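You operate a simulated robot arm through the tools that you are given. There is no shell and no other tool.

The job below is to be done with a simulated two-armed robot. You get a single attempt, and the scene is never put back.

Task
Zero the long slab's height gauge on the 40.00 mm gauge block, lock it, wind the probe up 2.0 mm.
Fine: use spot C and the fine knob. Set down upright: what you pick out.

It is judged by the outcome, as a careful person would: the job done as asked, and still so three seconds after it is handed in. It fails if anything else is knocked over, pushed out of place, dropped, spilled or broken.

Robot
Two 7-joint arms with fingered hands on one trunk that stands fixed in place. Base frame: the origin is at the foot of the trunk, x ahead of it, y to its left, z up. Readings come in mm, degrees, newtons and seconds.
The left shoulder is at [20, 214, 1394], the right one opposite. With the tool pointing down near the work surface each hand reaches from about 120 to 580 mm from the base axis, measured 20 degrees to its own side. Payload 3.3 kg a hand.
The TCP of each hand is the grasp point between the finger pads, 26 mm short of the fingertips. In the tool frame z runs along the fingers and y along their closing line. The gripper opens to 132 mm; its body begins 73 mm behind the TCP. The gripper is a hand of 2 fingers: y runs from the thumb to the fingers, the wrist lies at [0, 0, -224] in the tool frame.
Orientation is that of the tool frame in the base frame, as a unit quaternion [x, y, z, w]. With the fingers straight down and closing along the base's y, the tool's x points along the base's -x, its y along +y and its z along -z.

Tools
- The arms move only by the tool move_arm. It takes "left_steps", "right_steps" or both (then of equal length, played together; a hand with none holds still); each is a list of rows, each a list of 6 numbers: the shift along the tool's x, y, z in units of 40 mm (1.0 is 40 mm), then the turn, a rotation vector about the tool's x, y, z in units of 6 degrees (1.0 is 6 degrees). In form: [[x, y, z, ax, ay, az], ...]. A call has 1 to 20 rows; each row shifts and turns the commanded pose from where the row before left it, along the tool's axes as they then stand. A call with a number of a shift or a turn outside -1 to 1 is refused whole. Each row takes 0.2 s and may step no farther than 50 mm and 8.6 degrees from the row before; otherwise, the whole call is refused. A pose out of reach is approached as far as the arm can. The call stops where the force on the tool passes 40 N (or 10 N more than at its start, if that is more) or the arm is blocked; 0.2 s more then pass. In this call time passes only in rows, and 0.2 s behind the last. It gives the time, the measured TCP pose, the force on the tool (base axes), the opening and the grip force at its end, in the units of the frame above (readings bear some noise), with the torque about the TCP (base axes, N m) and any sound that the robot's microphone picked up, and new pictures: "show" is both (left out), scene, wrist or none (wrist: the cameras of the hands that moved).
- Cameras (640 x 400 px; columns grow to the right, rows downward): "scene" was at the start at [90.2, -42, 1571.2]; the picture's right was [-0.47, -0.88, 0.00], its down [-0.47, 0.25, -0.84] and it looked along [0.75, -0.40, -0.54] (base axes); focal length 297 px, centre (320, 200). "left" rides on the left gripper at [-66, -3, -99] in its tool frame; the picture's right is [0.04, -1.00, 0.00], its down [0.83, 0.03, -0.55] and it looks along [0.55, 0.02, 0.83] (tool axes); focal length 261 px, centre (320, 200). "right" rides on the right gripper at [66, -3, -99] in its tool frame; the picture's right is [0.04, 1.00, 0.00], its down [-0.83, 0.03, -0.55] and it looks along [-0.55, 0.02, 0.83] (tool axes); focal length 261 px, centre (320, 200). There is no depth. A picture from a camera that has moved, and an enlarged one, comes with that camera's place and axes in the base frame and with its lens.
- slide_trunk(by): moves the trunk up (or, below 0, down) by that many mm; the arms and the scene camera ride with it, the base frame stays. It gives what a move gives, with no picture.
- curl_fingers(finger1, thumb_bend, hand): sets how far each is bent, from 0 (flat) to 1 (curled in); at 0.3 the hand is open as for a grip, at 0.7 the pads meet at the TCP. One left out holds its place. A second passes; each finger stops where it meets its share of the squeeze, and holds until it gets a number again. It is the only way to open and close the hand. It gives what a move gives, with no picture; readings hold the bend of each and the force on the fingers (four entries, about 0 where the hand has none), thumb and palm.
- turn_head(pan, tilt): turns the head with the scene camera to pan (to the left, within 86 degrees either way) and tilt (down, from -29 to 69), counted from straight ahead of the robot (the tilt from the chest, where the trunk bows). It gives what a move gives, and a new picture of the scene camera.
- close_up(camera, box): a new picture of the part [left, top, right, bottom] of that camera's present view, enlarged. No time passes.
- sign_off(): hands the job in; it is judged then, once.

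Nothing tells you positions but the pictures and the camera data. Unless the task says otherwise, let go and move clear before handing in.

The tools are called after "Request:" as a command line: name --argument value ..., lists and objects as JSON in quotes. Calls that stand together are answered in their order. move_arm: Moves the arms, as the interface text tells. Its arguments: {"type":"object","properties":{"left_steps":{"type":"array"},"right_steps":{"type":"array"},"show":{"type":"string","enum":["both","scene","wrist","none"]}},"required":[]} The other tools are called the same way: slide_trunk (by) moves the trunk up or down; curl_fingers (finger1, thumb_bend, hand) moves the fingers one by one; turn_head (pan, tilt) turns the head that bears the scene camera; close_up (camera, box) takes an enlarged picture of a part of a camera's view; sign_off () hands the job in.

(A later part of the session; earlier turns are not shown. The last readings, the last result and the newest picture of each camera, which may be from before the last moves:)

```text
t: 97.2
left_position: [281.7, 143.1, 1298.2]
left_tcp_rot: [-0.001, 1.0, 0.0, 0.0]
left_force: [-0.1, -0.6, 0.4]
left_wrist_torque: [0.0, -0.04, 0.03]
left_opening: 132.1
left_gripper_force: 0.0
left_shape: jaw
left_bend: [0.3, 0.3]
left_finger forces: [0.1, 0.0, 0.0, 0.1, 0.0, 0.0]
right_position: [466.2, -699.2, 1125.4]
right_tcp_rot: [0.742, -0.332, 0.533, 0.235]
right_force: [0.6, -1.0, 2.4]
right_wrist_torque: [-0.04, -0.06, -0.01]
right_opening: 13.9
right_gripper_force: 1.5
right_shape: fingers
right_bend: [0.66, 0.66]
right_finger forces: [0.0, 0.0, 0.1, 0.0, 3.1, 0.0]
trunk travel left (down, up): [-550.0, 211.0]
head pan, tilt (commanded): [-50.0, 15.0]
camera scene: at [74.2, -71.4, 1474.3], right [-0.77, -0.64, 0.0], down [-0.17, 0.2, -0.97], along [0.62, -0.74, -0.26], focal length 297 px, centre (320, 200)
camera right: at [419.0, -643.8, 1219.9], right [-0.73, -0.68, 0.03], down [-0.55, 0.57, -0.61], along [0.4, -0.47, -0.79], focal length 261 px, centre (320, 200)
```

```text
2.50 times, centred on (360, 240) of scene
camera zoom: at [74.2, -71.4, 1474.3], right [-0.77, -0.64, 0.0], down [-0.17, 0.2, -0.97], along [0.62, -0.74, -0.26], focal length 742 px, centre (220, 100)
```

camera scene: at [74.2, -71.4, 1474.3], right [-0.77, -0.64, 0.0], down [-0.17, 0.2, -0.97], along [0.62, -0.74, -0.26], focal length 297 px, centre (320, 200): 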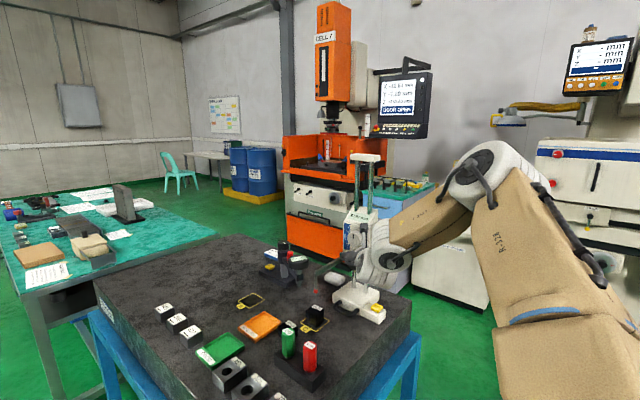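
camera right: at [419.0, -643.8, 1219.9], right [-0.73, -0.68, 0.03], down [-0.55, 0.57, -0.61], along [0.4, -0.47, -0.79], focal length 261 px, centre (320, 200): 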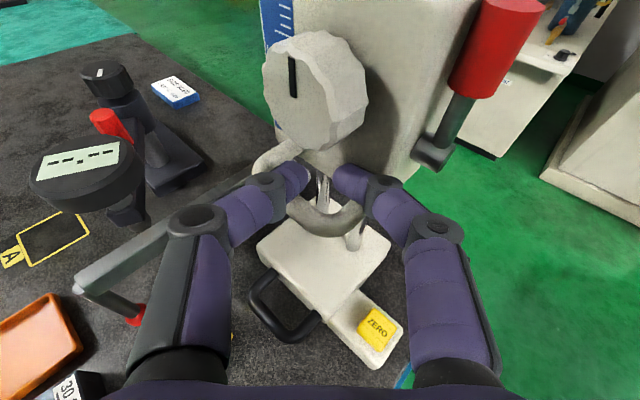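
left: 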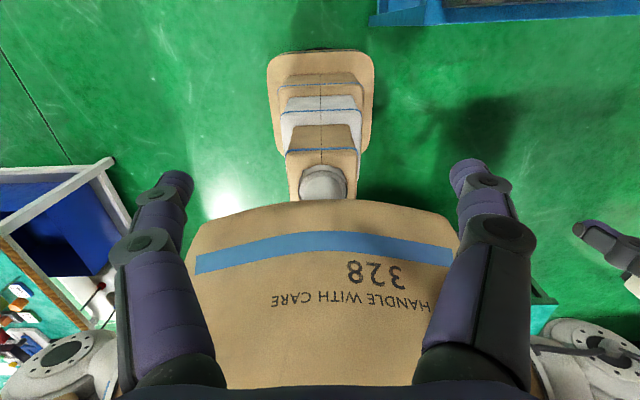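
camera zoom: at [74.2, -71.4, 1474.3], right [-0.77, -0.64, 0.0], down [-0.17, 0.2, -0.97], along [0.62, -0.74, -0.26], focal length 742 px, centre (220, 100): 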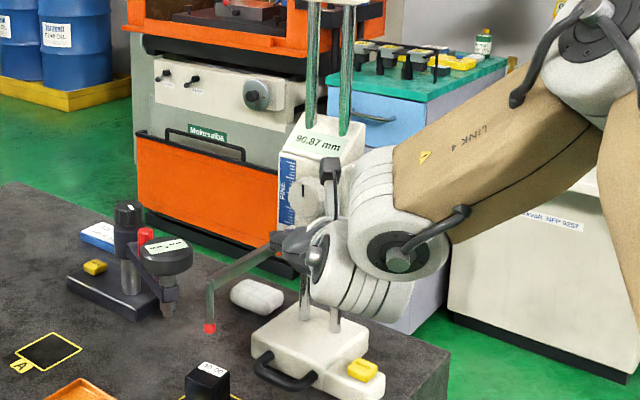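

The head slides freely with ~2 N — the display dropped to 90.87. I'll press down another ~36 mm and recheck the tip against the block.

Request:
move_arm --right_steps '[[-0.0947, 0, 0.0324, 0, 0, 0], [-0.0947, 0, 0.0324, 0, 0, 0], [-0.0947, 0, 0.0324, 0, 0, 0], [-0.0947, 0, 0.0324, 0, 0, 0], [-0.0947, 0, 0.0324, 0, 0, 0], [-0.0947, 0, 0.0324, 0, 0, 0], [-0.0947, 0, 0.0324, 0, 0, 0], [-0.0947, 0, 0.0324, 0, 0, 0], [-0.0947, 0, 0.0324, 0, 0, 0]]' --show "both"

Request:
close_up --camera "scene" --box '[310, 160, 410, 320]'

Request:
close_up --camera "scene" --box '[290, 270, 350, 340]'

```text
t: 99.2
left_position: [281.9, 141.8, 1297.0]
left_tcp_rot: [-0.001, 1.0, 0.0, -0.001]
left_force: [0.9, 0.3, -0.5]
left_wrist_torque: [-0.02, 0.02, 0.01]
left_opening: 131.7
left_gripper_force: 0.1
left_shape: jaw
left_bend: [0.3, 0.3]
left_finger forces: [0.0, 0.0, 0.1, 0.0, 0.0, 0.1]
right_position: [465.5, -698.2, 1087.1]
right_tcp_rot: [0.744, -0.332, 0.531, 0.234]
right_force: [0.6, -2.3, 2.8]
right_wrist_torque: [-0.04, -0.05, -0.05]
right_opening: 13.8
right_gripper_force: 1.2
right_shape: fingers
right_bend: [0.66, 0.66]
right_finger forces: [0.1, 0.0, 0.0, 0.0, 2.8, 0.1]
trunk travel left (down, up): [-550.0, 211.0]
head pan, tilt (commanded): [-50.0, 15.0]
camera scene: at [74.2, -71.5, 1474.2], right [-0.77, -0.64, 0.0], down [-0.17, 0.2, -0.97], along [0.62, -0.74, -0.26], focal length 297 px, centre (320, 200)
camera right: at [419.3, -643.7, 1182.9], right [-0.73, -0.68, 0.03], down [-0.55, 0.57, -0.61], along [0.39, -0.46, -0.79], focal length 261 px, centre (320, 200)
```

scene: 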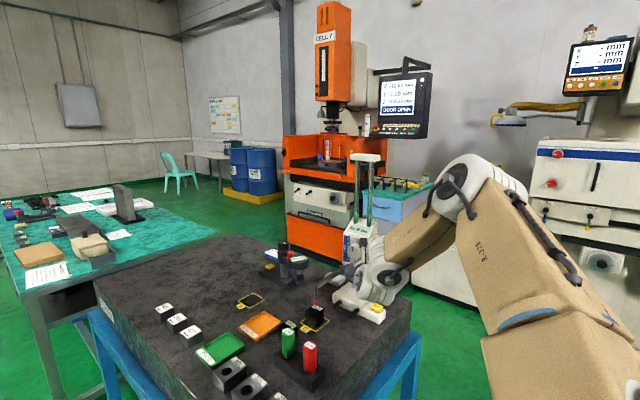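
right: 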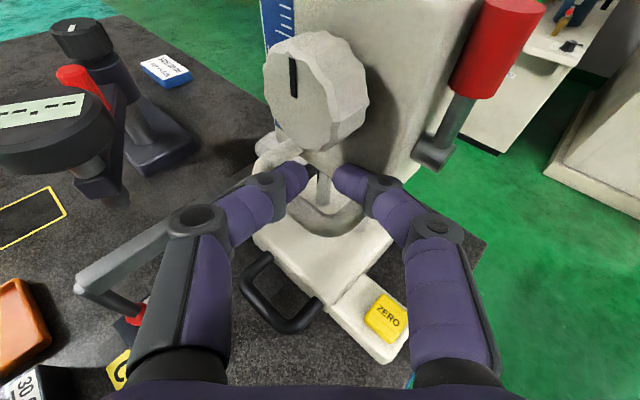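

```text
2.50 times, centred on (360, 240) of scene
camera zoom: at [74.2, -71.5, 1474.2], right [-0.77, -0.64, 0.0], down [-0.17, 0.2, -0.97], along [0.62, -0.74, -0.26], focal length 742 px, centre (220, 100)
```

zoom: 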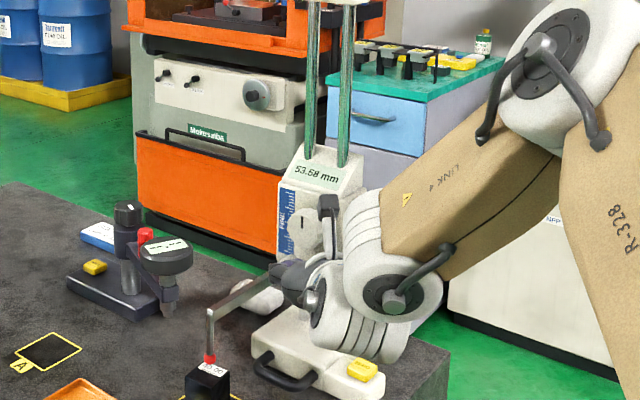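

```text
5.71 times, centred on (320, 305) of scene
camera zoom: at [74.2, -71.5, 1474.2], right [-0.77, -0.64, 0.0], down [-0.17, 0.2, -0.97], along [0.62, -0.74, -0.26], focal length 1696 px, centre (320, -400)
```

zoom: 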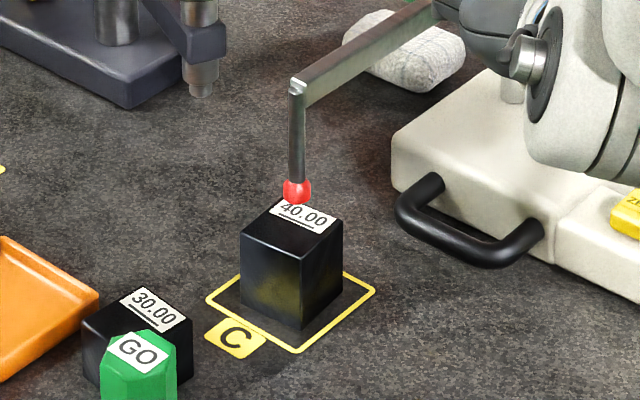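

Display ≈53.6 mm and the tip is ~14 mm above the block, centered on it. Lowering another 10 mm in small steps.

Request:
move_arm --right_steps '[[-0.0473, 0, 0.0162, 0, 0, 0], [-0.0473, 0, 0.0162, 0, 0, 0], [-0.0473, 0, 0.0162, 0, 0, 0], [-0.0473, 0, 0.0162, 0, 0, 0], [-0.0473, 0, 0.0162, 0, 0, 0]]' --show "none"

Request:
close_up --camera "scene" --box '[335, 195, 385, 255]'

Request:
close_up --camera "scene" --box '[290, 270, 350, 340]'

```text
t: 100.4
left_position: [281.3, 142.9, 1298.1]
left_tcp_rot: [-0.001, 1.0, 0.0, 0.0]
left_force: [-0.3, 0.5, 0.1]
left_wrist_torque: [0.03, -0.02, 0.0]
left_opening: 131.8
left_gripper_force: 0.1
left_shape: jaw
left_bend: [0.3, 0.3]
left_finger forces: [0.0, 0.0, 0.0, 0.0, 0.1, 0.0]
right_position: [467.0, -696.8, 1078.2]
right_tcp_rot: [0.743, -0.331, 0.532, 0.234]
right_force: [1.0, -1.6, 3.2]
right_wrist_torque: [-0.03, -0.07, 0.01]
right_opening: 13.5
right_gripper_force: 2.0
right_shape: fingers
right_bend: [0.66, 0.66]
right_finger forces: [0.0, 0.0, 0.1, 0.0, 3.1, 0.0]
trunk travel left (down, up): [-550.0, 211.0]
head pan, tilt (commanded): [-50.0, 15.0]
```

```text
6.67 times, centred on (360, 225) of scene
camera zoom: at [74.2, -71.5, 1474.2], right [-0.77, -0.64, 0.0], down [-0.17, 0.2, -0.97], along [0.62, -0.74, -0.26], focal length 1978 px, centre (53, 33)
```

zoom: 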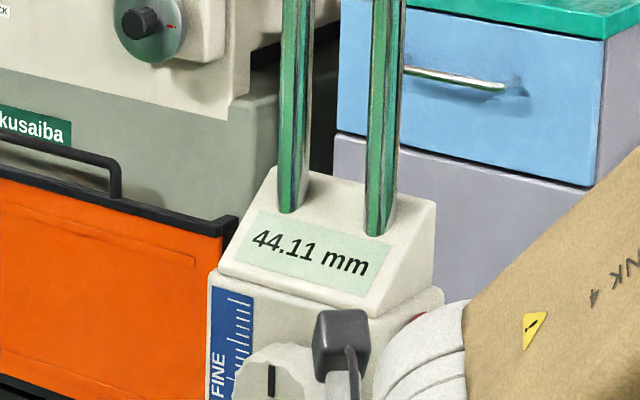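

```text
5.71 times, centred on (320, 305) of scene
camera zoom: at [74.2, -71.5, 1474.2], right [-0.77, -0.64, 0.0], down [-0.17, 0.2, -0.97], along [0.62, -0.74, -0.26], focal length 1696 px, centre (320, -400)
```

zoom: 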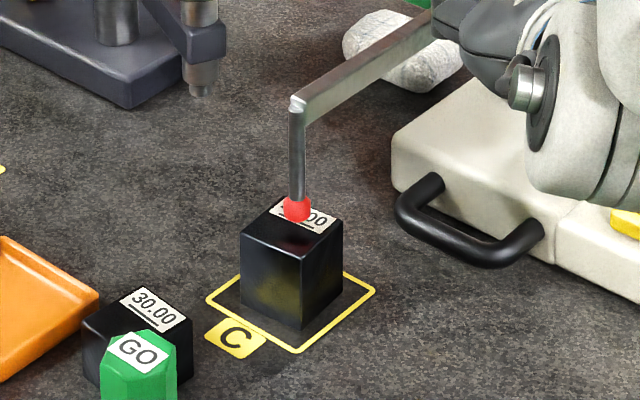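

Display 44.11; about 4 mm left. I'll lower 2.5 mm more, then plan to finish with the fine knob.

Request:
move_arm --right_steps '[[-0.0237, 0, 0.0081, 0, 0, 0], [-0.0237, 0, 0.0081, 0, 0, 0], [-0.0118, 0, 0.0041, 0, 0, 0]]' --show "none"

Request:
close_up --camera "scene" --box '[335, 195, 385, 255]'

Request:
close_up --camera "scene" --box '[300, 280, 340, 330]'

```text
t: 101.2
left_position: [281.7, 142.0, 1298.2]
left_tcp_rot: [0.0, 1.0, 0.0, -0.001]
left_force: [-0.6, 0.4, -1.1]
left_wrist_torque: [0.02, 0.0, 0.02]
left_opening: 131.8
left_gripper_force: 0.0
left_shape: jaw
left_bend: [0.3, 0.3]
left_finger forces: [0.0, 0.0, 0.1, 0.1, 0.0, 0.0]
right_position: [465.8, -697.7, 1076.7]
right_tcp_rot: [0.743, -0.331, 0.532, 0.234]
right_force: [0.7, -1.4, 2.5]
right_wrist_torque: [-0.02, -0.08, -0.03]
right_opening: 13.8
right_gripper_force: 1.6
right_shape: fingers
right_bend: [0.66, 0.66]
right_finger forces: [0.0, 0.0, 0.1, 0.0, 3.1, 0.0]
trunk travel left (down, up): [-550.0, 211.0]
head pan, tilt (commanded): [-50.0, 15.0]
```

```text
6.67 times, centred on (360, 225) of scene
camera zoom: at [74.2, -71.5, 1474.2], right [-0.77, -0.64, 0.0], down [-0.17, 0.2, -0.97], along [0.62, -0.74, -0.26], focal length 1978 px, centre (53, 33)
```

zoom: 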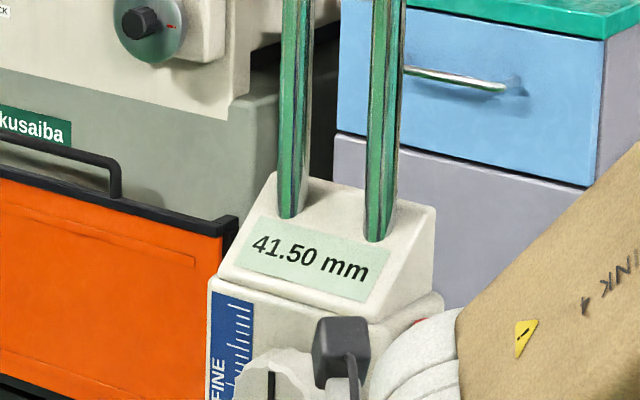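

```text
8.00 times, centred on (320, 305) of scene
camera zoom: at [74.2, -71.5, 1474.2], right [-0.77, -0.64, 0.0], down [-0.17, 0.2, -0.97], along [0.62, -0.74, -0.26], focal length 2374 px, centre (320, -640)
```

zoom: 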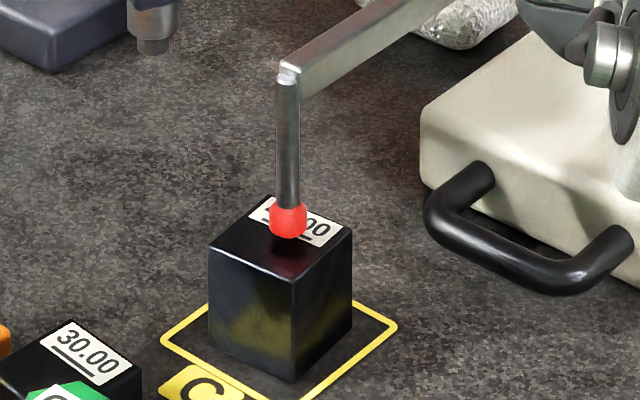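

Display 41.50 and the tip is ~1.5 mm above the block. I'll creep down in ~0.5 mm steps until the probe touches.

Request:
move_arm --right_steps '[[-0.0118, 0, 0.0041, 0, 0, 0], [-0.0118, 0, 0.0041, 0, 0, 0]]' --show "none"

Request:
close_up --camera "scene" --box '[335, 195, 385, 255]'

```text
t: 101.8
left_position: [282.8, 142.8, 1297.1]
left_tcp_rot: [-0.002, 1.0, 0.0, 0.0]
left_force: [0.4, 0.4, 0.1]
left_wrist_torque: [0.0, 0.03, 0.0]
left_opening: 132.0
left_gripper_force: 0.1
left_shape: jaw
left_bend: [0.3, 0.3]
left_finger forces: [0.0, 0.0, 0.1, 0.1, 0.0, 0.0]
right_position: [466.4, -698.4, 1075.1]
right_tcp_rot: [0.743, -0.332, 0.532, 0.235]
right_force: [1.2, -2.1, 3.3]
right_wrist_torque: [-0.01, -0.05, -0.02]
right_opening: 13.8
right_gripper_force: 1.7
right_shape: fingers
right_bend: [0.66, 0.66]
right_finger forces: [0.1, 0.0, 0.0, 0.1, 3.1, 0.0]
trunk travel left (down, up): [-550.0, 211.0]
head pan, tilt (commanded): [-50.0, 15.0]
```

```text
6.67 times, centred on (360, 225) of scene
camera zoom: at [74.2, -71.5, 1474.2], right [-0.77, -0.64, 0.0], down [-0.17, 0.2, -0.97], along [0.62, -0.74, -0.26], focal length 1978 px, centre (53, 33)
```

zoom: 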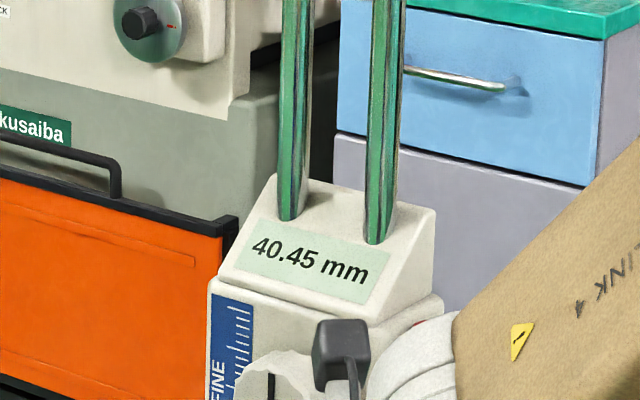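

40.45 now. Creeping down in 0.2 mm steps.

Request:
move_arm --right_steps '[[-0.0047, 0, 0.0016, 0, 0, 0], [-0.0047, 0, 0.0016, 0, 0, 0]]' --show "none"

Request:
close_up --camera "scene" --box '[335, 195, 385, 255]'

```text
t: 102.4
left_position: [280.9, 141.8, 1297.9]
left_tcp_rot: [-0.001, 1.0, 0.0, 0.0]
left_force: [0.5, -0.2, -0.1]
left_wrist_torque: [-0.02, -0.01, -0.01]
left_opening: 131.6
left_gripper_force: 0.0
left_shape: jaw
left_bend: [0.3, 0.3]
left_finger forces: [0.1, 0.0, 0.0, 0.0, 0.0, 0.0]
right_position: [466.7, -697.8, 1075.1]
right_tcp_rot: [0.743, -0.332, 0.532, 0.235]
right_force: [1.0, -0.6, 2.5]
right_wrist_torque: [-0.01, -0.07, -0.03]
right_opening: 13.6
right_gripper_force: 1.5
right_shape: fingers
right_bend: [0.66, 0.66]
right_finger forces: [0.1, 0.1, 0.1, 0.0, 3.0, 0.0]
trunk travel left (down, up): [-550.0, 211.0]
head pan, tilt (commanded): [-50.0, 15.0]
```

```text
6.67 times, centred on (360, 225) of scene
camera zoom: at [74.2, -71.4, 1474.2], right [-0.77, -0.64, 0.0], down [-0.17, 0.2, -0.97], along [0.62, -0.74, -0.26], focal length 1978 px, centre (53, 33)
```

zoom: 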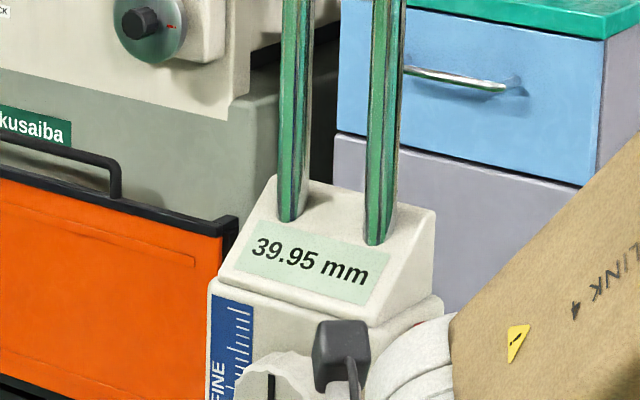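

39.95 with no force rise yet. Another 0.2 mm step to see whether it has met the block.

Request:
move_arm --right_steps '[[-0.0047, 0, 0.0016, 0, 0, 0]]' --show "none"

Request:
close_up --camera "scene" --box '[335, 195, 385, 255]'

Request:
close_up --camera "scene" --box '[305, 285, 335, 320]'

```text
t: 102.8
left_position: [280.4, 142.7, 1298.8]
left_tcp_rot: [-0.001, 1.0, 0.0, 0.001]
left_force: [-1.2, -0.5, 0.7]
left_wrist_torque: [0.01, 0.01, 0.01]
left_opening: 132.1
left_gripper_force: 0.1
left_shape: jaw
left_bend: [0.3, 0.3]
left_finger forces: [0.0, 0.1, 0.1, 0.0, 0.0, 0.0]
right_position: [466.5, -698.0, 1075.1]
right_tcp_rot: [0.743, -0.332, 0.532, 0.234]
right_force: [0.8, -0.6, 2.9]
right_wrist_torque: [-0.01, -0.05, -0.03]
right_opening: 13.8
right_gripper_force: 1.4
right_shape: fingers
right_bend: [0.66, 0.66]
right_finger forces: [0.0, 0.0, 0.0, 0.0, 3.2, 0.1]
trunk travel left (down, up): [-550.0, 211.0]
head pan, tilt (commanded): [-50.0, 15.0]
```

```text
6.67 times, centred on (360, 225) of scene
camera zoom: at [74.2, -71.3, 1474.2], right [-0.77, -0.64, 0.0], down [-0.17, 0.2, -0.97], along [0.62, -0.74, -0.26], focal length 1978 px, centre (53, 33)
```

zoom: 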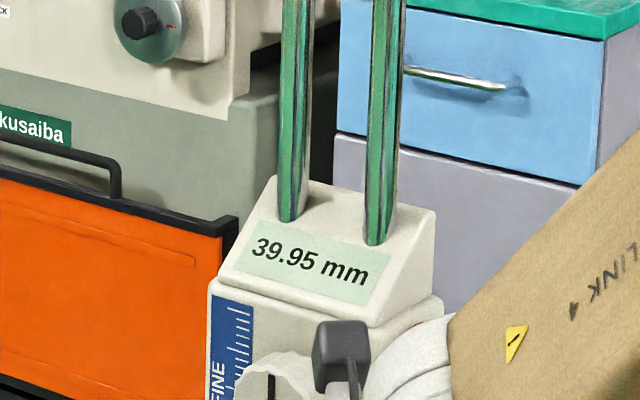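

```text
11.43 times, centred on (320, 302) of scene
camera zoom: at [74.2, -71.3, 1474.2], right [-0.77, -0.64, 0.0], down [-0.17, 0.2, -0.97], along [0.62, -0.74, -0.26], focal length 3391 px, centre (320, -971)
```

zoom: 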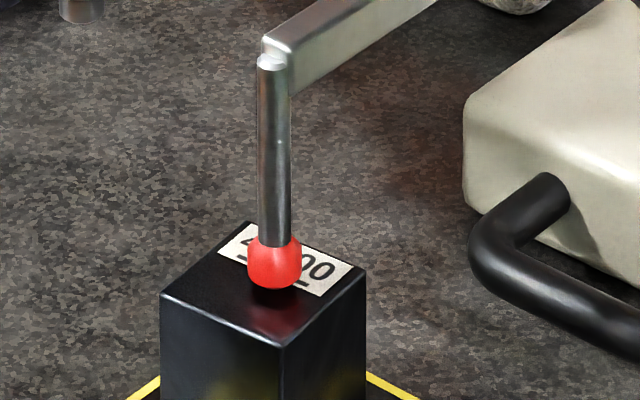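

Reading held at 39.95 with the extra step — likely contact. One more small push to confirm the force rises and the reading stays.

Request:
move_arm --right_steps '[[-0.0071, 0, 0.0024, 0, 0, 0], [-0.0071, 0, 0.0024, 0, 0, 0]]' --show "none"

Request:
close_up --camera "scene" --box '[335, 195, 385, 255]'

```text
t: 103.4
left_position: [282.5, 142.7, 1298.5]
left_tcp_rot: [-0.001, 1.0, 0.0, 0.001]
left_force: [-0.3, 0.8, -0.1]
left_wrist_torque: [0.01, 0.0, 0.01]
left_opening: 131.9
left_gripper_force: 0.1
left_shape: jaw
left_bend: [0.3, 0.3]
left_finger forces: [0.0, 0.0, 0.1, 0.0, 0.1, 0.0]
right_position: [465.6, -698.6, 1072.9]
right_tcp_rot: [0.742, -0.332, 0.532, 0.235]
right_force: [0.1, -1.0, 3.3]
right_wrist_torque: [-0.04, -0.14, -0.03]
right_opening: 13.7
right_gripper_force: 2.2
right_shape: fingers
right_bend: [0.66, 0.66]
right_finger forces: [0.1, 0.1, 0.0, 0.0, 4.5, 0.0]
trunk travel left (down, up): [-550.0, 211.0]
head pan, tilt (commanded): [-50.0, 15.0]
```

```text
6.67 times, centred on (360, 225) of scene
camera zoom: at [74.0, -71.2, 1474.2], right [-0.77, -0.64, 0.0], down [-0.17, 0.2, -0.97], along [0.62, -0.74, -0.26], focal length 1978 px, centre (53, 33)
```

zoom: 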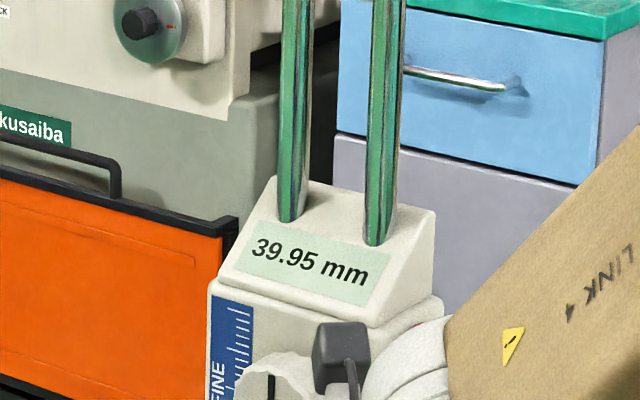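

Confirmed: force rose and the display holds at 39.95, so the probe is seated on the block. I'll lift off the handle and back away, checking the reading stays.

Request:
move_arm --right_steps '[[0.1, 0, -0.034, 0, 0, 0], [0.05, 0, -0.3, 0, 0, 0], [0, 0, -0.8, 0, 0, 0], [0, 0, -0.8, 0, 0, 0]]' --show "both"

Request:
close_up --camera "scene" --box '[335, 195, 385, 255]'

Request:
close_up --camera "right" --box '[200, 0, 440, 300]'

```text
t: 104.4
left_position: [281.9, 141.4, 1298.0]
left_tcp_rot: [-0.002, 1.0, 0.0, 0.0]
left_force: [0.8, -0.1, -0.2]
left_wrist_torque: [0.0, -0.01, -0.01]
left_opening: 132.0
left_gripper_force: 0.0
left_shape: jaw
left_bend: [0.3, 0.3]
left_finger forces: [0.0, 0.0, 0.0, 0.1, 0.0, 0.0]
right_position: [418.9, -645.2, 1105.5]
right_tcp_rot: [0.743, -0.331, 0.532, 0.234]
right_force: [-0.3, 0.0, -0.6]
right_wrist_torque: [-0.02, -0.02, -0.02]
right_opening: 13.9
right_gripper_force: 0.1
right_shape: fingers
right_bend: [0.66, 0.66]
right_finger forces: [0.0, 0.0, 0.0, 0.0, 0.0, 0.1]
trunk travel left (down, up): [-550.0, 211.0]
head pan, tilt (commanded): [-50.0, 15.0]
camera scene: at [73.8, -71.3, 1474.2], right [-0.77, -0.64, 0.0], down [-0.17, 0.2, -0.97], along [0.62, -0.74, -0.26], focal length 297 px, centre (320, 200)
camera right: at [370.8, -590.4, 1199.5], right [-0.73, -0.68, 0.03], down [-0.55, 0.57, -0.61], along [0.39, -0.46, -0.79], focal length 261 px, centre (320, 200)
```

scene: 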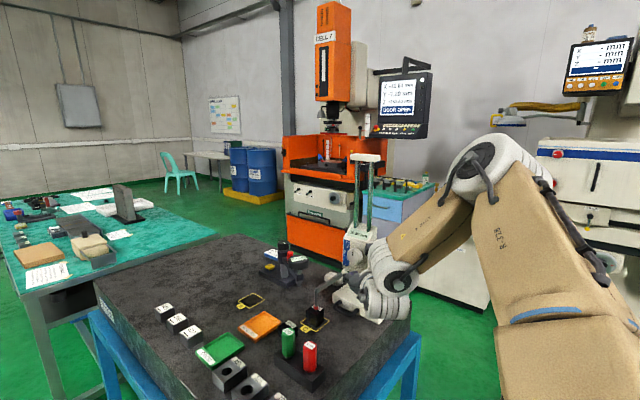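
right: 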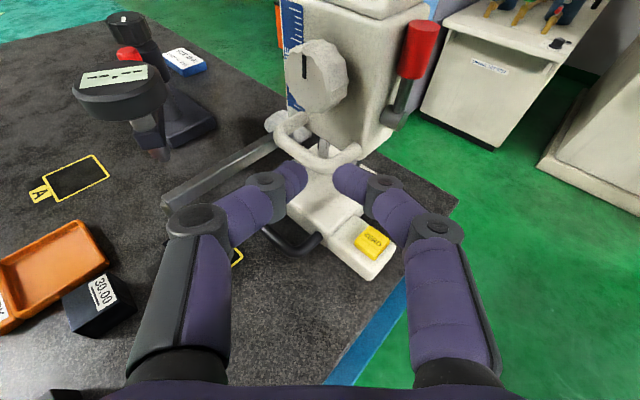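

```text
6.67 times, centred on (360, 225) of scene
camera zoom: at [73.8, -71.3, 1474.2], right [-0.77, -0.64, 0.0], down [-0.17, 0.2, -0.97], along [0.62, -0.74, -0.26], focal length 1978 px, centre (53, 33)
```

zoom: 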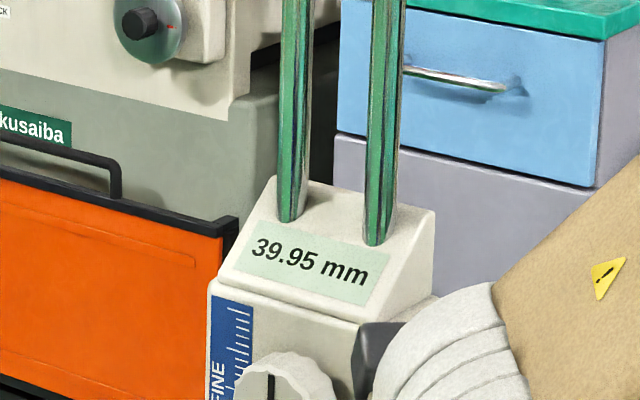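

```text
1.33 times, centred on (320, 150) of right
camera zoom: at [370.8, -590.4, 1199.5], right [-0.73, -0.68, 0.03], down [-0.55, 0.57, -0.61], along [0.39, -0.46, -0.79], focal length 348 px, centre (320, 267)
```

zoom: 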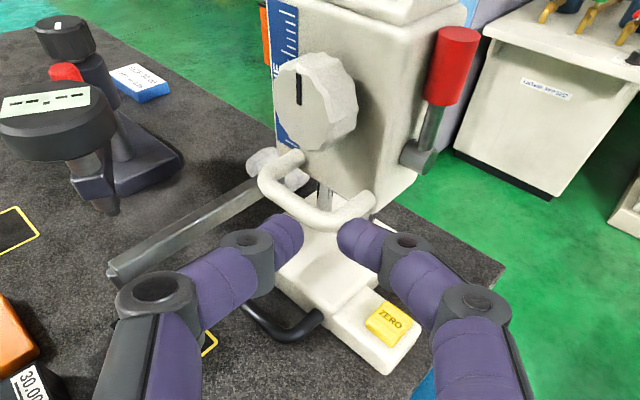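

Reading holds at 39.95 with the hand away. Next: press the yellow ZERO button at about (410, −716, ~983). I'll steepen the beak and bring it above the button.

Request:
move_arm --right_steps '[[0, 0, 0, 0, -0.9, 0], [0, 0, 0, 0, -0.9, 0], [0, 0, 0, 0, -0.87, 0], [-0.369, 0.452, 0.568, 0, 0, 0], [-0.369, 0.452, 0.568, 0, 0, 0], [-0.369, 0.452, 0.568, 0, 0, 0]]' --show "both"

Request:
close_up --camera "right" --box '[220, 60, 440, 280]'

```text
t: 105.8
left_position: [281.7, 140.7, 1298.9]
left_tcp_rot: [-0.001, 1.0, 0.001, -0.001]
left_force: [0.2, 0.9, -0.5]
left_wrist_torque: [0.01, -0.02, 0.0]
left_opening: 132.1
left_gripper_force: 0.1
left_shape: jaw
left_bend: [0.3, 0.3]
left_finger forces: [0.0, 0.0, 0.1, 0.1, 0.0, 0.0]
right_position: [397.8, -704.5, 1028.7]
right_tcp_rot: [0.81, -0.362, 0.423, 0.186]
right_force: [-1.1, -0.4, -0.4]
right_wrist_torque: [-0.06, 0.01, 0.03]
right_opening: 13.8
right_gripper_force: 0.0
right_shape: fingers
right_bend: [0.66, 0.66]
right_finger forces: [0.1, 0.1, 0.0, 0.0, 0.0, 0.0]
trunk travel left (down, up): [-550.0, 211.0]
head pan, tilt (commanded): [-50.0, 15.0]
camera scene: at [74.3, -72.7, 1474.1], right [-0.77, -0.64, 0.0], down [-0.17, 0.2, -0.97], along [0.62, -0.74, -0.26], focal length 297 px, centre (320, 200)
camera right: at [370.1, -672.9, 1139.7], right [-0.73, -0.69, 0.03], down [-0.65, 0.67, -0.37], along [0.23, -0.28, -0.93], focal length 261 px, centre (320, 200)
```

scene: 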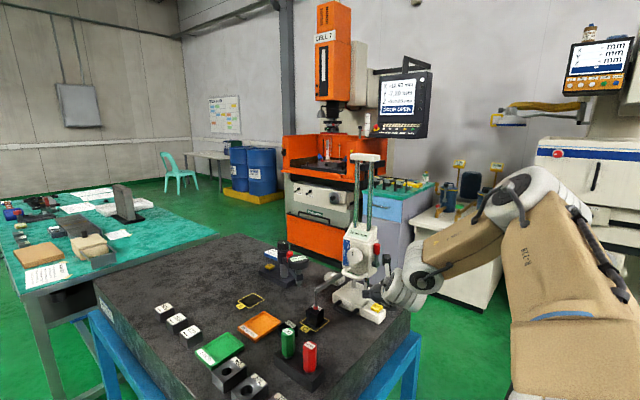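
right: 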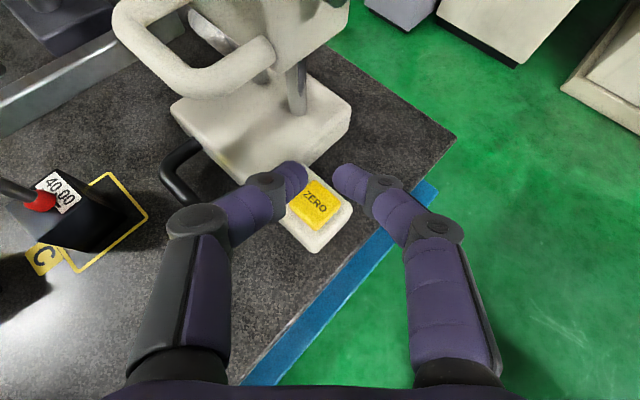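

```text
1.82 times, centred on (330, 170) of right
camera zoom: at [370.1, -672.9, 1139.7], right [-0.73, -0.69, 0.03], down [-0.65, 0.67, -0.37], along [0.23, -0.28, -0.93], focal length 474 px, centre (302, 254)
```

zoom: 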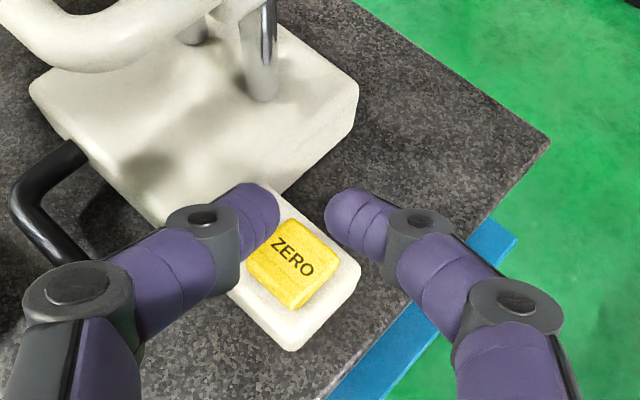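

The beak is over the ZERO button. I'll close the fingertips together and descend gently.

Request:
curl_fingers --hand "right" --finger1 0.71 --thumb_bend 0.71

Request:
move_arm --right_steps '[[-0.1025, 0.0006, 0.0718, 0, 0, 0], [-0.1025, 0.0006, 0.0718, 0, 0, 0], [-0.1025, 0.0006, 0.0718, 0, 0, 0]]' --show "wrist"

Request:
close_up --camera "right" --box '[220, 60, 440, 280]'

```text
t: 106.8
left_position: [282.0, 142.1, 1297.4]
left_tcp_rot: [-0.002, 1.0, 0.0, 0.0]
left_force: [0.0, 0.1, -0.7]
left_wrist_torque: [0.0, 0.01, 0.02]
left_opening: 132.0
left_gripper_force: 0.1
left_shape: jaw
left_bend: [0.3, 0.3]
left_finger forces: [0.0, 0.1, 0.1, 0.0, 0.0, 0.0]
right_position: [398.6, -705.5, 1029.8]
right_tcp_rot: [0.81, -0.36, 0.423, 0.185]
right_force: [0.4, -0.3, -0.3]
right_wrist_torque: [0.01, 0.03, 0.01]
right_opening: 0.0
right_gripper_force: 0.0
right_shape: fingers
right_bend: [0.71, 0.71]
right_finger forces: [0.0, 0.1, 0.0, 0.0, 0.1, 0.1]
trunk travel left (down, up): [-550.0, 211.0]
head pan, tilt (commanded): [-50.0, 15.0]
```

```text
t: 107.6
left_position: [281.7, 140.6, 1298.6]
left_tcp_rot: [0.0, 1.0, 0.001, -0.001]
left_force: [0.5, 0.6, 0.5]
left_wrist_torque: [0.04, 0.01, 0.0]
left_opening: 132.0
left_gripper_force: 0.1
left_shape: jaw
left_bend: [0.3, 0.3]
left_finger forces: [0.0, 0.0, 0.0, 0.0, 0.0, 0.0]
right_position: [398.0, -705.1, 1014.2]
right_tcp_rot: [0.81, -0.361, 0.423, 0.187]
right_force: [-0.4, -0.8, 0.7]
right_wrist_torque: [-0.01, -0.01, 0.02]
right_opening: 0.0
right_gripper_force: 0.1
right_shape: fingers
right_bend: [0.71, 0.71]
right_finger forces: [0.0, 0.1, 0.0, 0.1, 0.0, 0.0]
trunk travel left (down, up): [-550.0, 211.0]
head pan, tilt (commanded): [-50.0, 15.0]
camera right: at [370.6, -671.7, 1124.6], right [-0.73, -0.69, 0.03], down [-0.65, 0.67, -0.37], along [0.23, -0.28, -0.93], focal length 261 px, centre (320, 200)
```

right: 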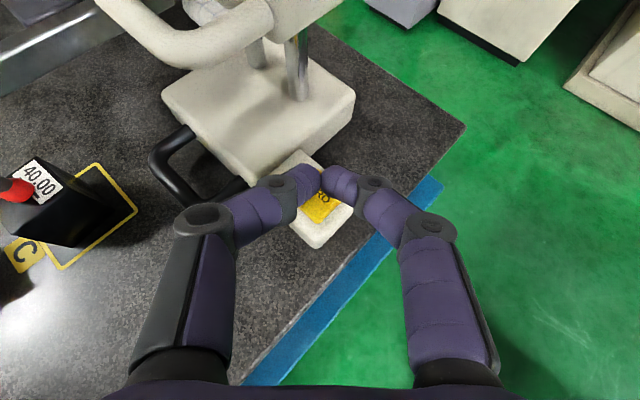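

```text
1.82 times, centred on (330, 170) of right
camera zoom: at [370.6, -671.7, 1124.6], right [-0.73, -0.69, 0.03], down [-0.65, 0.67, -0.37], along [0.23, -0.28, -0.93], focal length 474 px, centre (302, 254)
```

zoom: 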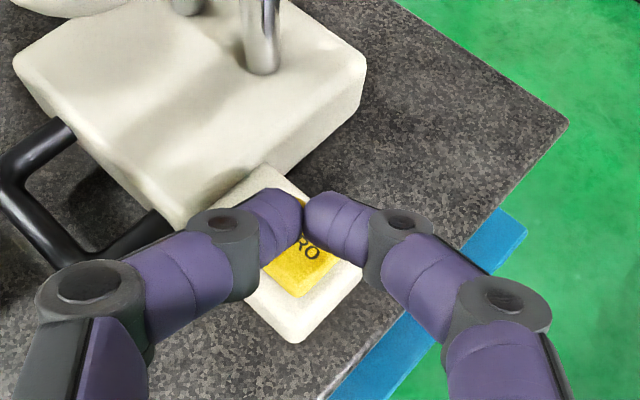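

The beak will land ~8 mm toward the far edge of the button, so I'll shift back 7 mm, then press down in 2 mm steps.

Request:
move_arm --right_steps '[[-0.1, 0, -0.144, 0, 0, 0], [-0.041, 0, 0.0287, 0, 0, 0], [-0.041, 0, 0.0287, 0, 0, 0], [-0.041, 0, 0.0287, 0, 0, 0], [-0.041, 0, 0.0287, 0, 0, 0]]' --show "wrist"

Request:
close_up --camera "scene" --box '[335, 195, 405, 325]'

```text
t: 108.8
left_position: [281.9, 140.9, 1297.8]
left_tcp_rot: [0.0, 1.0, -0.001, -0.001]
left_force: [-1.1, 0.2, 0.1]
left_wrist_torque: [0.02, 0.06, 0.01]
left_opening: 132.1
left_gripper_force: 0.0
left_shape: jaw
left_bend: [0.3, 0.3]
left_finger forces: [0.0, 0.1, 0.0, 0.0, 0.1, 0.0]
right_position: [394.7, -699.0, 1006.6]
right_tcp_rot: [0.81, -0.361, 0.423, 0.186]
right_force: [-0.6, -0.6, 0.7]
right_wrist_torque: [-0.01, -0.02, 0.0]
right_opening: 0.2
right_gripper_force: 0.1
right_shape: fingers
right_bend: [0.71, 0.71]
right_finger forces: [0.0, 0.0, 0.0, 0.0, 0.0, 0.1]
trunk travel left (down, up): [-550.0, 211.0]
head pan, tilt (commanded): [-50.0, 15.0]
camera right: at [366.2, -666.0, 1117.0], right [-0.73, -0.69, 0.03], down [-0.65, 0.67, -0.37], along [0.23, -0.28, -0.93], focal length 261 px, centre (320, 200)
```

right: 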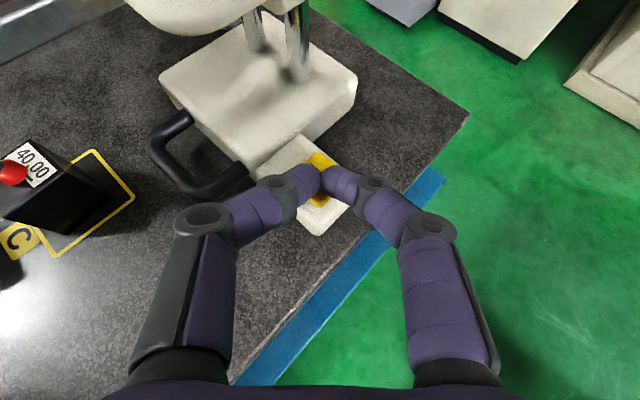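

```text
3.08 times, centred on (370, 260) of scene
camera zoom: at [74.3, -71.6, 1474.2], right [-0.77, -0.64, 0.0], down [-0.17, 0.2, -0.97], along [0.62, -0.74, -0.26], focal length 913 px, centre (166, 15)
```

zoom: 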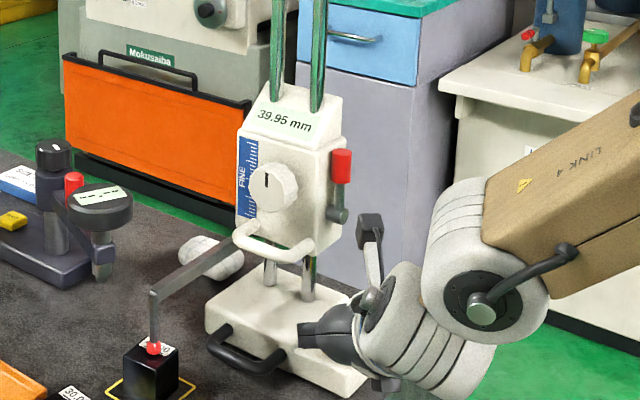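

Centered over the button, not touching yet. Continuing down.

Request:
move_arm --right_steps '[[-0.041, 0, 0.0287, 0, 0, 0], [-0.041, 0, 0.0287, 0, 0, 0], [-0.041, 0, 0.0287, 0, 0, 0]]' --show "none"

Request:
close_up --camera "scene" --box '[335, 195, 405, 325]'

```text
t: 109.6
left_position: [283.0, 142.4, 1298.3]
left_tcp_rot: [-0.001, 1.0, 0.0, 0.0]
left_force: [-0.3, 0.4, -0.3]
left_wrist_torque: [-0.01, -0.01, 0.02]
left_opening: 132.1
left_gripper_force: 0.1
left_shape: jaw
left_bend: [0.3, 0.3]
left_finger forces: [0.0, 0.0, 0.0, 0.0, 0.0, 0.0]
right_position: [393.4, -698.5, 1000.9]
right_tcp_rot: [0.81, -0.361, 0.423, 0.186]
right_force: [-0.5, 0.3, 0.0]
right_wrist_torque: [0.01, -0.02, 0.03]
right_opening: 0.0
right_gripper_force: 0.9
right_shape: fingers
right_bend: [0.71, 0.71]
right_finger forces: [0.1, 0.1, 0.1, 0.0, 1.4, 0.1]
trunk travel left (down, up): [-550.0, 211.0]
head pan, tilt (commanded): [-50.0, 15.0]
```

```text
3.08 times, centred on (370, 260) of scene
camera zoom: at [74.3, -71.5, 1474.2], right [-0.77, -0.64, 0.0], down [-0.17, 0.2, -0.97], along [0.62, -0.74, -0.26], focal length 913 px, centre (166, 15)
```

zoom: 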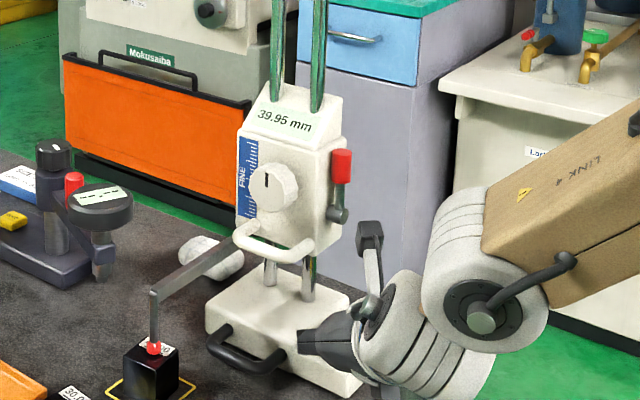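

Contact beginning (1.4 N on the thumb). Pressing a bit more.

Request:
move_arm --right_steps '[[-0.031, 0, 0.0215, 0, 0, 0], [-0.031, 0, 0.0215, 0, 0, 0]]' --show "none"

Request:
close_up --camera "scene" --box '[335, 195, 405, 325]'

```text
t: 110.2
left_position: [281.4, 141.9, 1297.7]
left_tcp_rot: [0.0, 1.0, 0.0, 0.0]
left_force: [0.0, 0.1, 0.3]
left_wrist_torque: [-0.01, -0.02, -0.01]
left_opening: 131.9
left_gripper_force: 0.1
left_shape: jaw
left_bend: [0.3, 0.3]
left_finger forces: [0.0, 0.0, 0.0, 0.0, 0.0, 0.0]
right_position: [394.9, -698.3, 997.7]
right_tcp_rot: [0.81, -0.36, 0.424, 0.184]
right_force: [-0.9, 1.1, 3.1]
right_wrist_torque: [0.0, -0.02, 0.01]
right_opening: 0.0
right_gripper_force: 1.2
right_shape: fingers
right_bend: [0.71, 0.71]
right_finger forces: [0.1, 0.1, 0.0, 0.1, 2.9, 0.1]
trunk travel left (down, up): [-550.0, 211.0]
head pan, tilt (commanded): [-50.0, 15.0]
heard: click
```

```text
3.08 times, centred on (370, 260) of scene
camera zoom: at [74.1, -71.3, 1474.2], right [-0.77, -0.64, 0.0], down [-0.17, 0.2, -0.97], along [0.62, -0.74, -0.26], focal length 913 px, centre (166, 15)
```

zoom: 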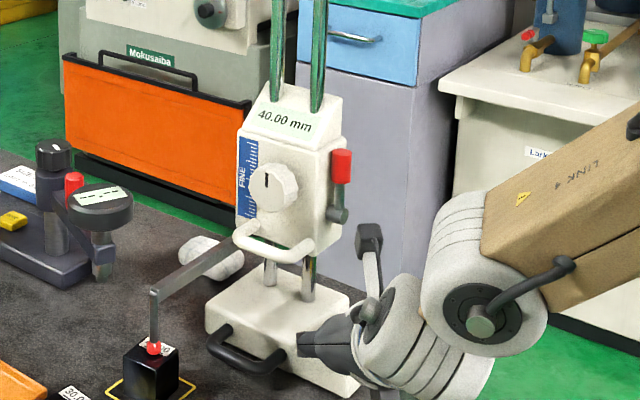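

Heard a click, and the display now reads 40.00 mm — zeroed on the 40.00 block. I'll lift off straight up and inspect the lock lever.

Request:
move_arm --right_steps '[[0.1025, 0, -0.0718, 0, 0, 0], [0.41, 0, -0.287, 0, 0, 0], [0.41, 0, -0.287, 0, 0, 0], [0.41, 0, -0.287, 0, 0, 0], [0.2, 0, -0.8, 0, 0, 0], [0.2, 0, -0.8, 0, 0, 0], [0, 0, 0, 0, 0.9, 0], [0, 0, 0, 0, 0.9, 0], [0, 0, 0, 0, 0.87, 0]]' --show "both"

Request:
close_up --camera "right" --box '[240, 0, 460, 220]'

Request:
close_up --camera "scene" --box '[335, 195, 405, 325]'

```text
t: 112.2
left_position: [281.7, 140.6, 1297.8]
left_tcp_rot: [0.0, 1.0, 0.001, -0.001]
left_force: [0.5, -1.0, 1.0]
left_wrist_torque: [0.0, 0.04, 0.01]
left_opening: 131.9
left_gripper_force: 0.0
left_shape: jaw
left_bend: [0.3, 0.3]
left_finger forces: [0.1, 0.0, 0.0, 0.0, 0.0, 0.0]
right_position: [364.1, -666.6, 1112.1]
right_tcp_rot: [0.743, -0.331, 0.532, 0.234]
right_force: [-0.1, -0.7, 0.6]
right_wrist_torque: [0.01, 0.02, 0.04]
right_opening: 0.3
right_gripper_force: 0.1
right_shape: fingers
right_bend: [0.71, 0.71]
right_finger forces: [0.0, 0.0, 0.0, 0.0, 0.0, 0.1]
trunk travel left (down, up): [-550.0, 211.0]
head pan, tilt (commanded): [-50.0, 15.0]
camera scene: at [74.5, -72.1, 1474.1], right [-0.77, -0.64, 0.0], down [-0.17, 0.2, -0.97], along [0.62, -0.74, -0.26], focal length 297 px, centre (320, 200)
camera right: at [317.5, -612.4, 1206.4], right [-0.73, -0.68, 0.03], down [-0.55, 0.57, -0.61], along [0.39, -0.47, -0.79], focal length 261 px, centre (320, 200)
```

scene: 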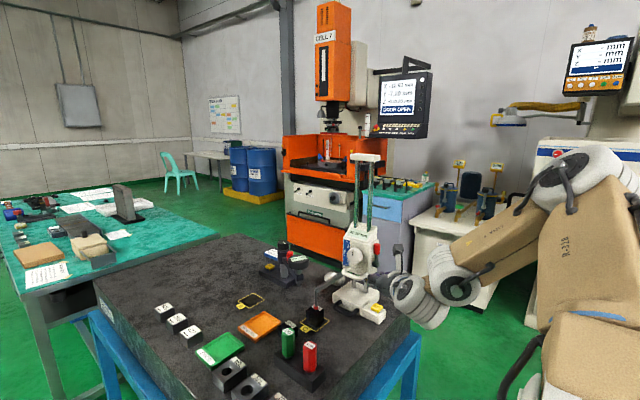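
right: 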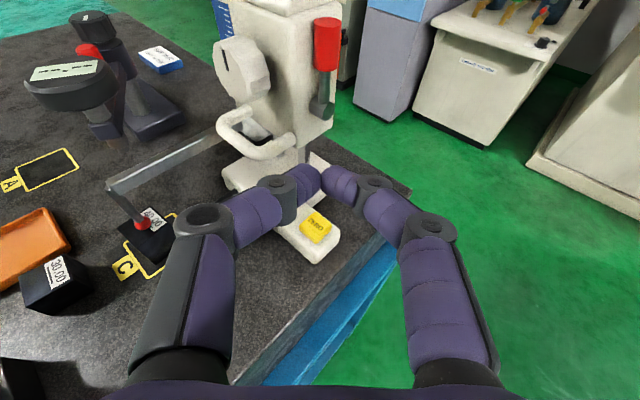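

```text
1.82 times, centred on (350, 110) of right
camera zoom: at [317.5, -612.4, 1206.4], right [-0.73, -0.68, 0.03], down [-0.55, 0.57, -0.61], along [0.39, -0.47, -0.79], focal length 474 px, centre (266, 364)
```

zoom: 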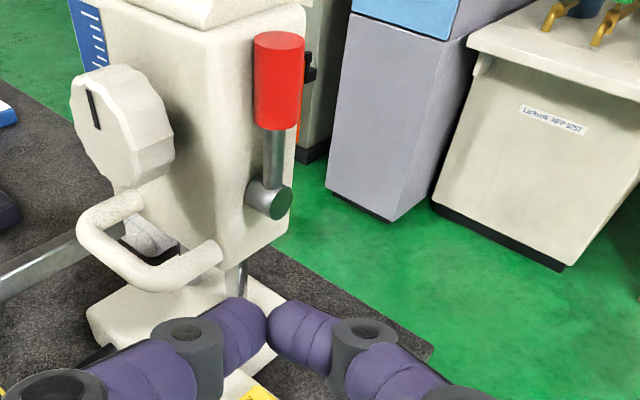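

```text
3.08 times, centred on (370, 260) of scene
camera zoom: at [74.5, -72.1, 1474.1], right [-0.77, -0.64, 0.0], down [-0.17, 0.2, -0.97], along [0.62, -0.74, -0.26], focal length 913 px, centre (166, 15)
```

zoom: 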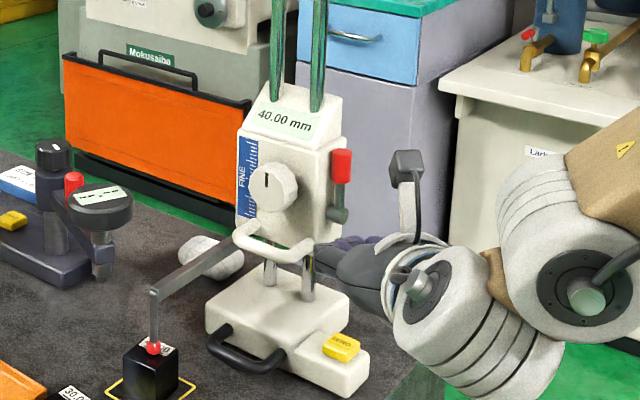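

Display steady at 40.00. The lever pivots on the head's right side (pivot ≈ (441, −754, 1084), red grip z≈1113–1151). I'll bring the closed fingertip just in front of the red grip to test which way it turns.

Request:
move_arm --right_steps '[[0.4525, 0.042, 0.5175, 0, 0, 0], [0.4525, 0.042, 0.5175, 0, 0, 0], [0.4525, 0.042, 0.5175, 0, 0, 0]]' --show "both"

Request:
close_up --camera "right" --box '[240, 60, 440, 260]'

Request:
close_up --camera "scene" --box '[335, 195, 405, 325]'

```text
t: 113.0
left_position: [282.2, 141.0, 1298.0]
left_tcp_rot: [-0.002, 1.0, 0.001, -0.001]
left_force: [-0.4, 0.0, -0.5]
left_wrist_torque: [0.03, -0.02, -0.01]
left_opening: 132.1
left_gripper_force: 0.1
left_shape: jaw
left_bend: [0.3, 0.3]
left_finger forces: [0.1, 0.0, 0.1, 0.0, 0.0, 0.0]
right_position: [412.0, -727.2, 1141.6]
right_tcp_rot: [0.743, -0.332, 0.532, 0.234]
right_force: [0.2, 0.0, -0.1]
right_wrist_torque: [0.04, 0.03, -0.05]
right_opening: 0.0
right_gripper_force: 0.1
right_shape: fingers
right_bend: [0.71, 0.71]
right_finger forces: [0.0, 0.1, 0.1, 0.1, 0.1, 0.1]
trunk travel left (down, up): [-550.0, 211.0]
head pan, tilt (commanded): [-50.0, 15.0]
camera scene: at [74.7, -72.0, 1474.1], right [-0.77, -0.64, 0.0], down [-0.17, 0.2, -0.97], along [0.62, -0.74, -0.26], focal length 297 px, centre (320, 200)
camera right: at [365.5, -673.7, 1237.4], right [-0.73, -0.68, 0.03], down [-0.55, 0.57, -0.61], along [0.39, -0.46, -0.79], focal length 261 px, centre (320, 200)
```

scene: 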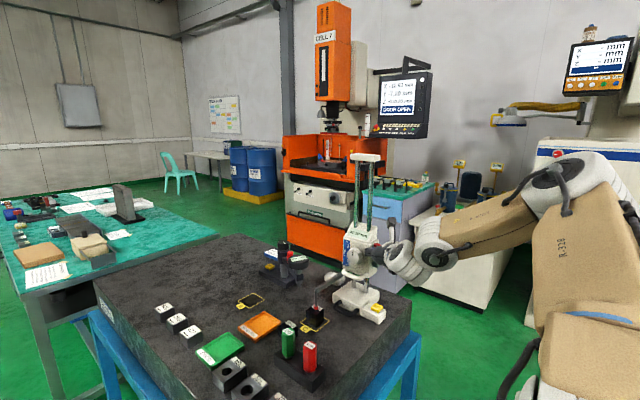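
right: 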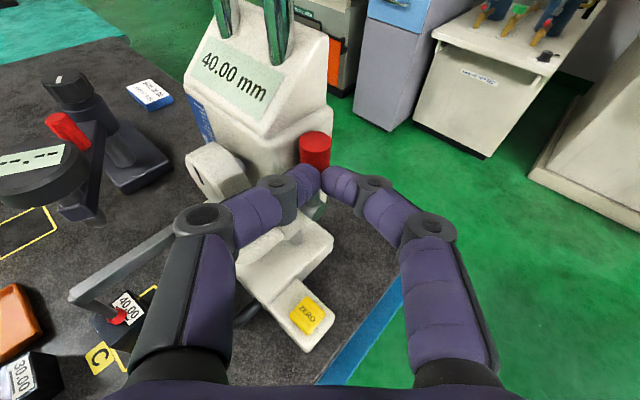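

```text
2.00 times, centred on (340, 160) of right
camera zoom: at [365.5, -673.7, 1237.4], right [-0.73, -0.68, 0.03], down [-0.55, 0.57, -0.61], along [0.39, -0.46, -0.79], focal length 521 px, centre (280, 280)
```

zoom: 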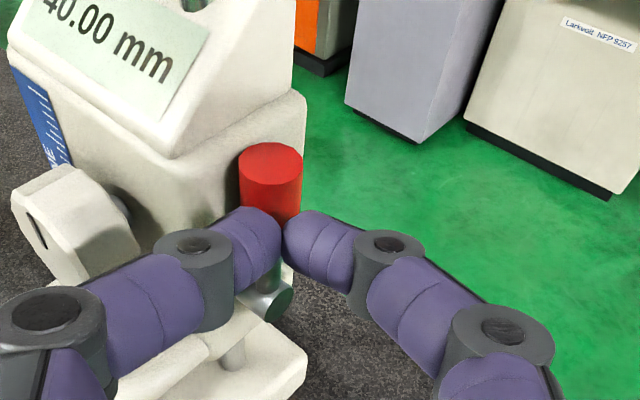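

```text
3.08 times, centred on (370, 260) of scene
camera zoom: at [74.7, -72.0, 1474.1], right [-0.77, -0.64, 0.0], down [-0.17, 0.2, -0.97], along [0.62, -0.74, -0.26], focal length 913 px, centre (166, 15)
```

zoom: 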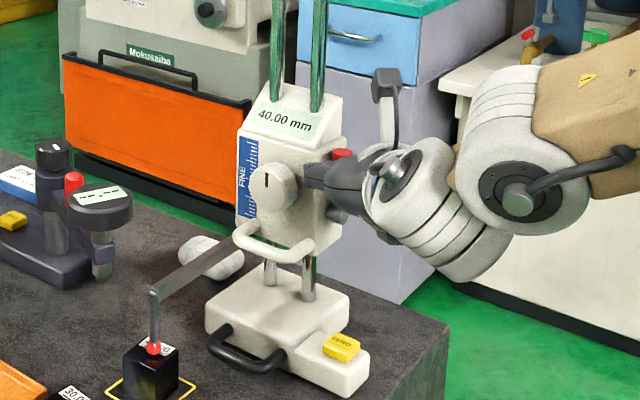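

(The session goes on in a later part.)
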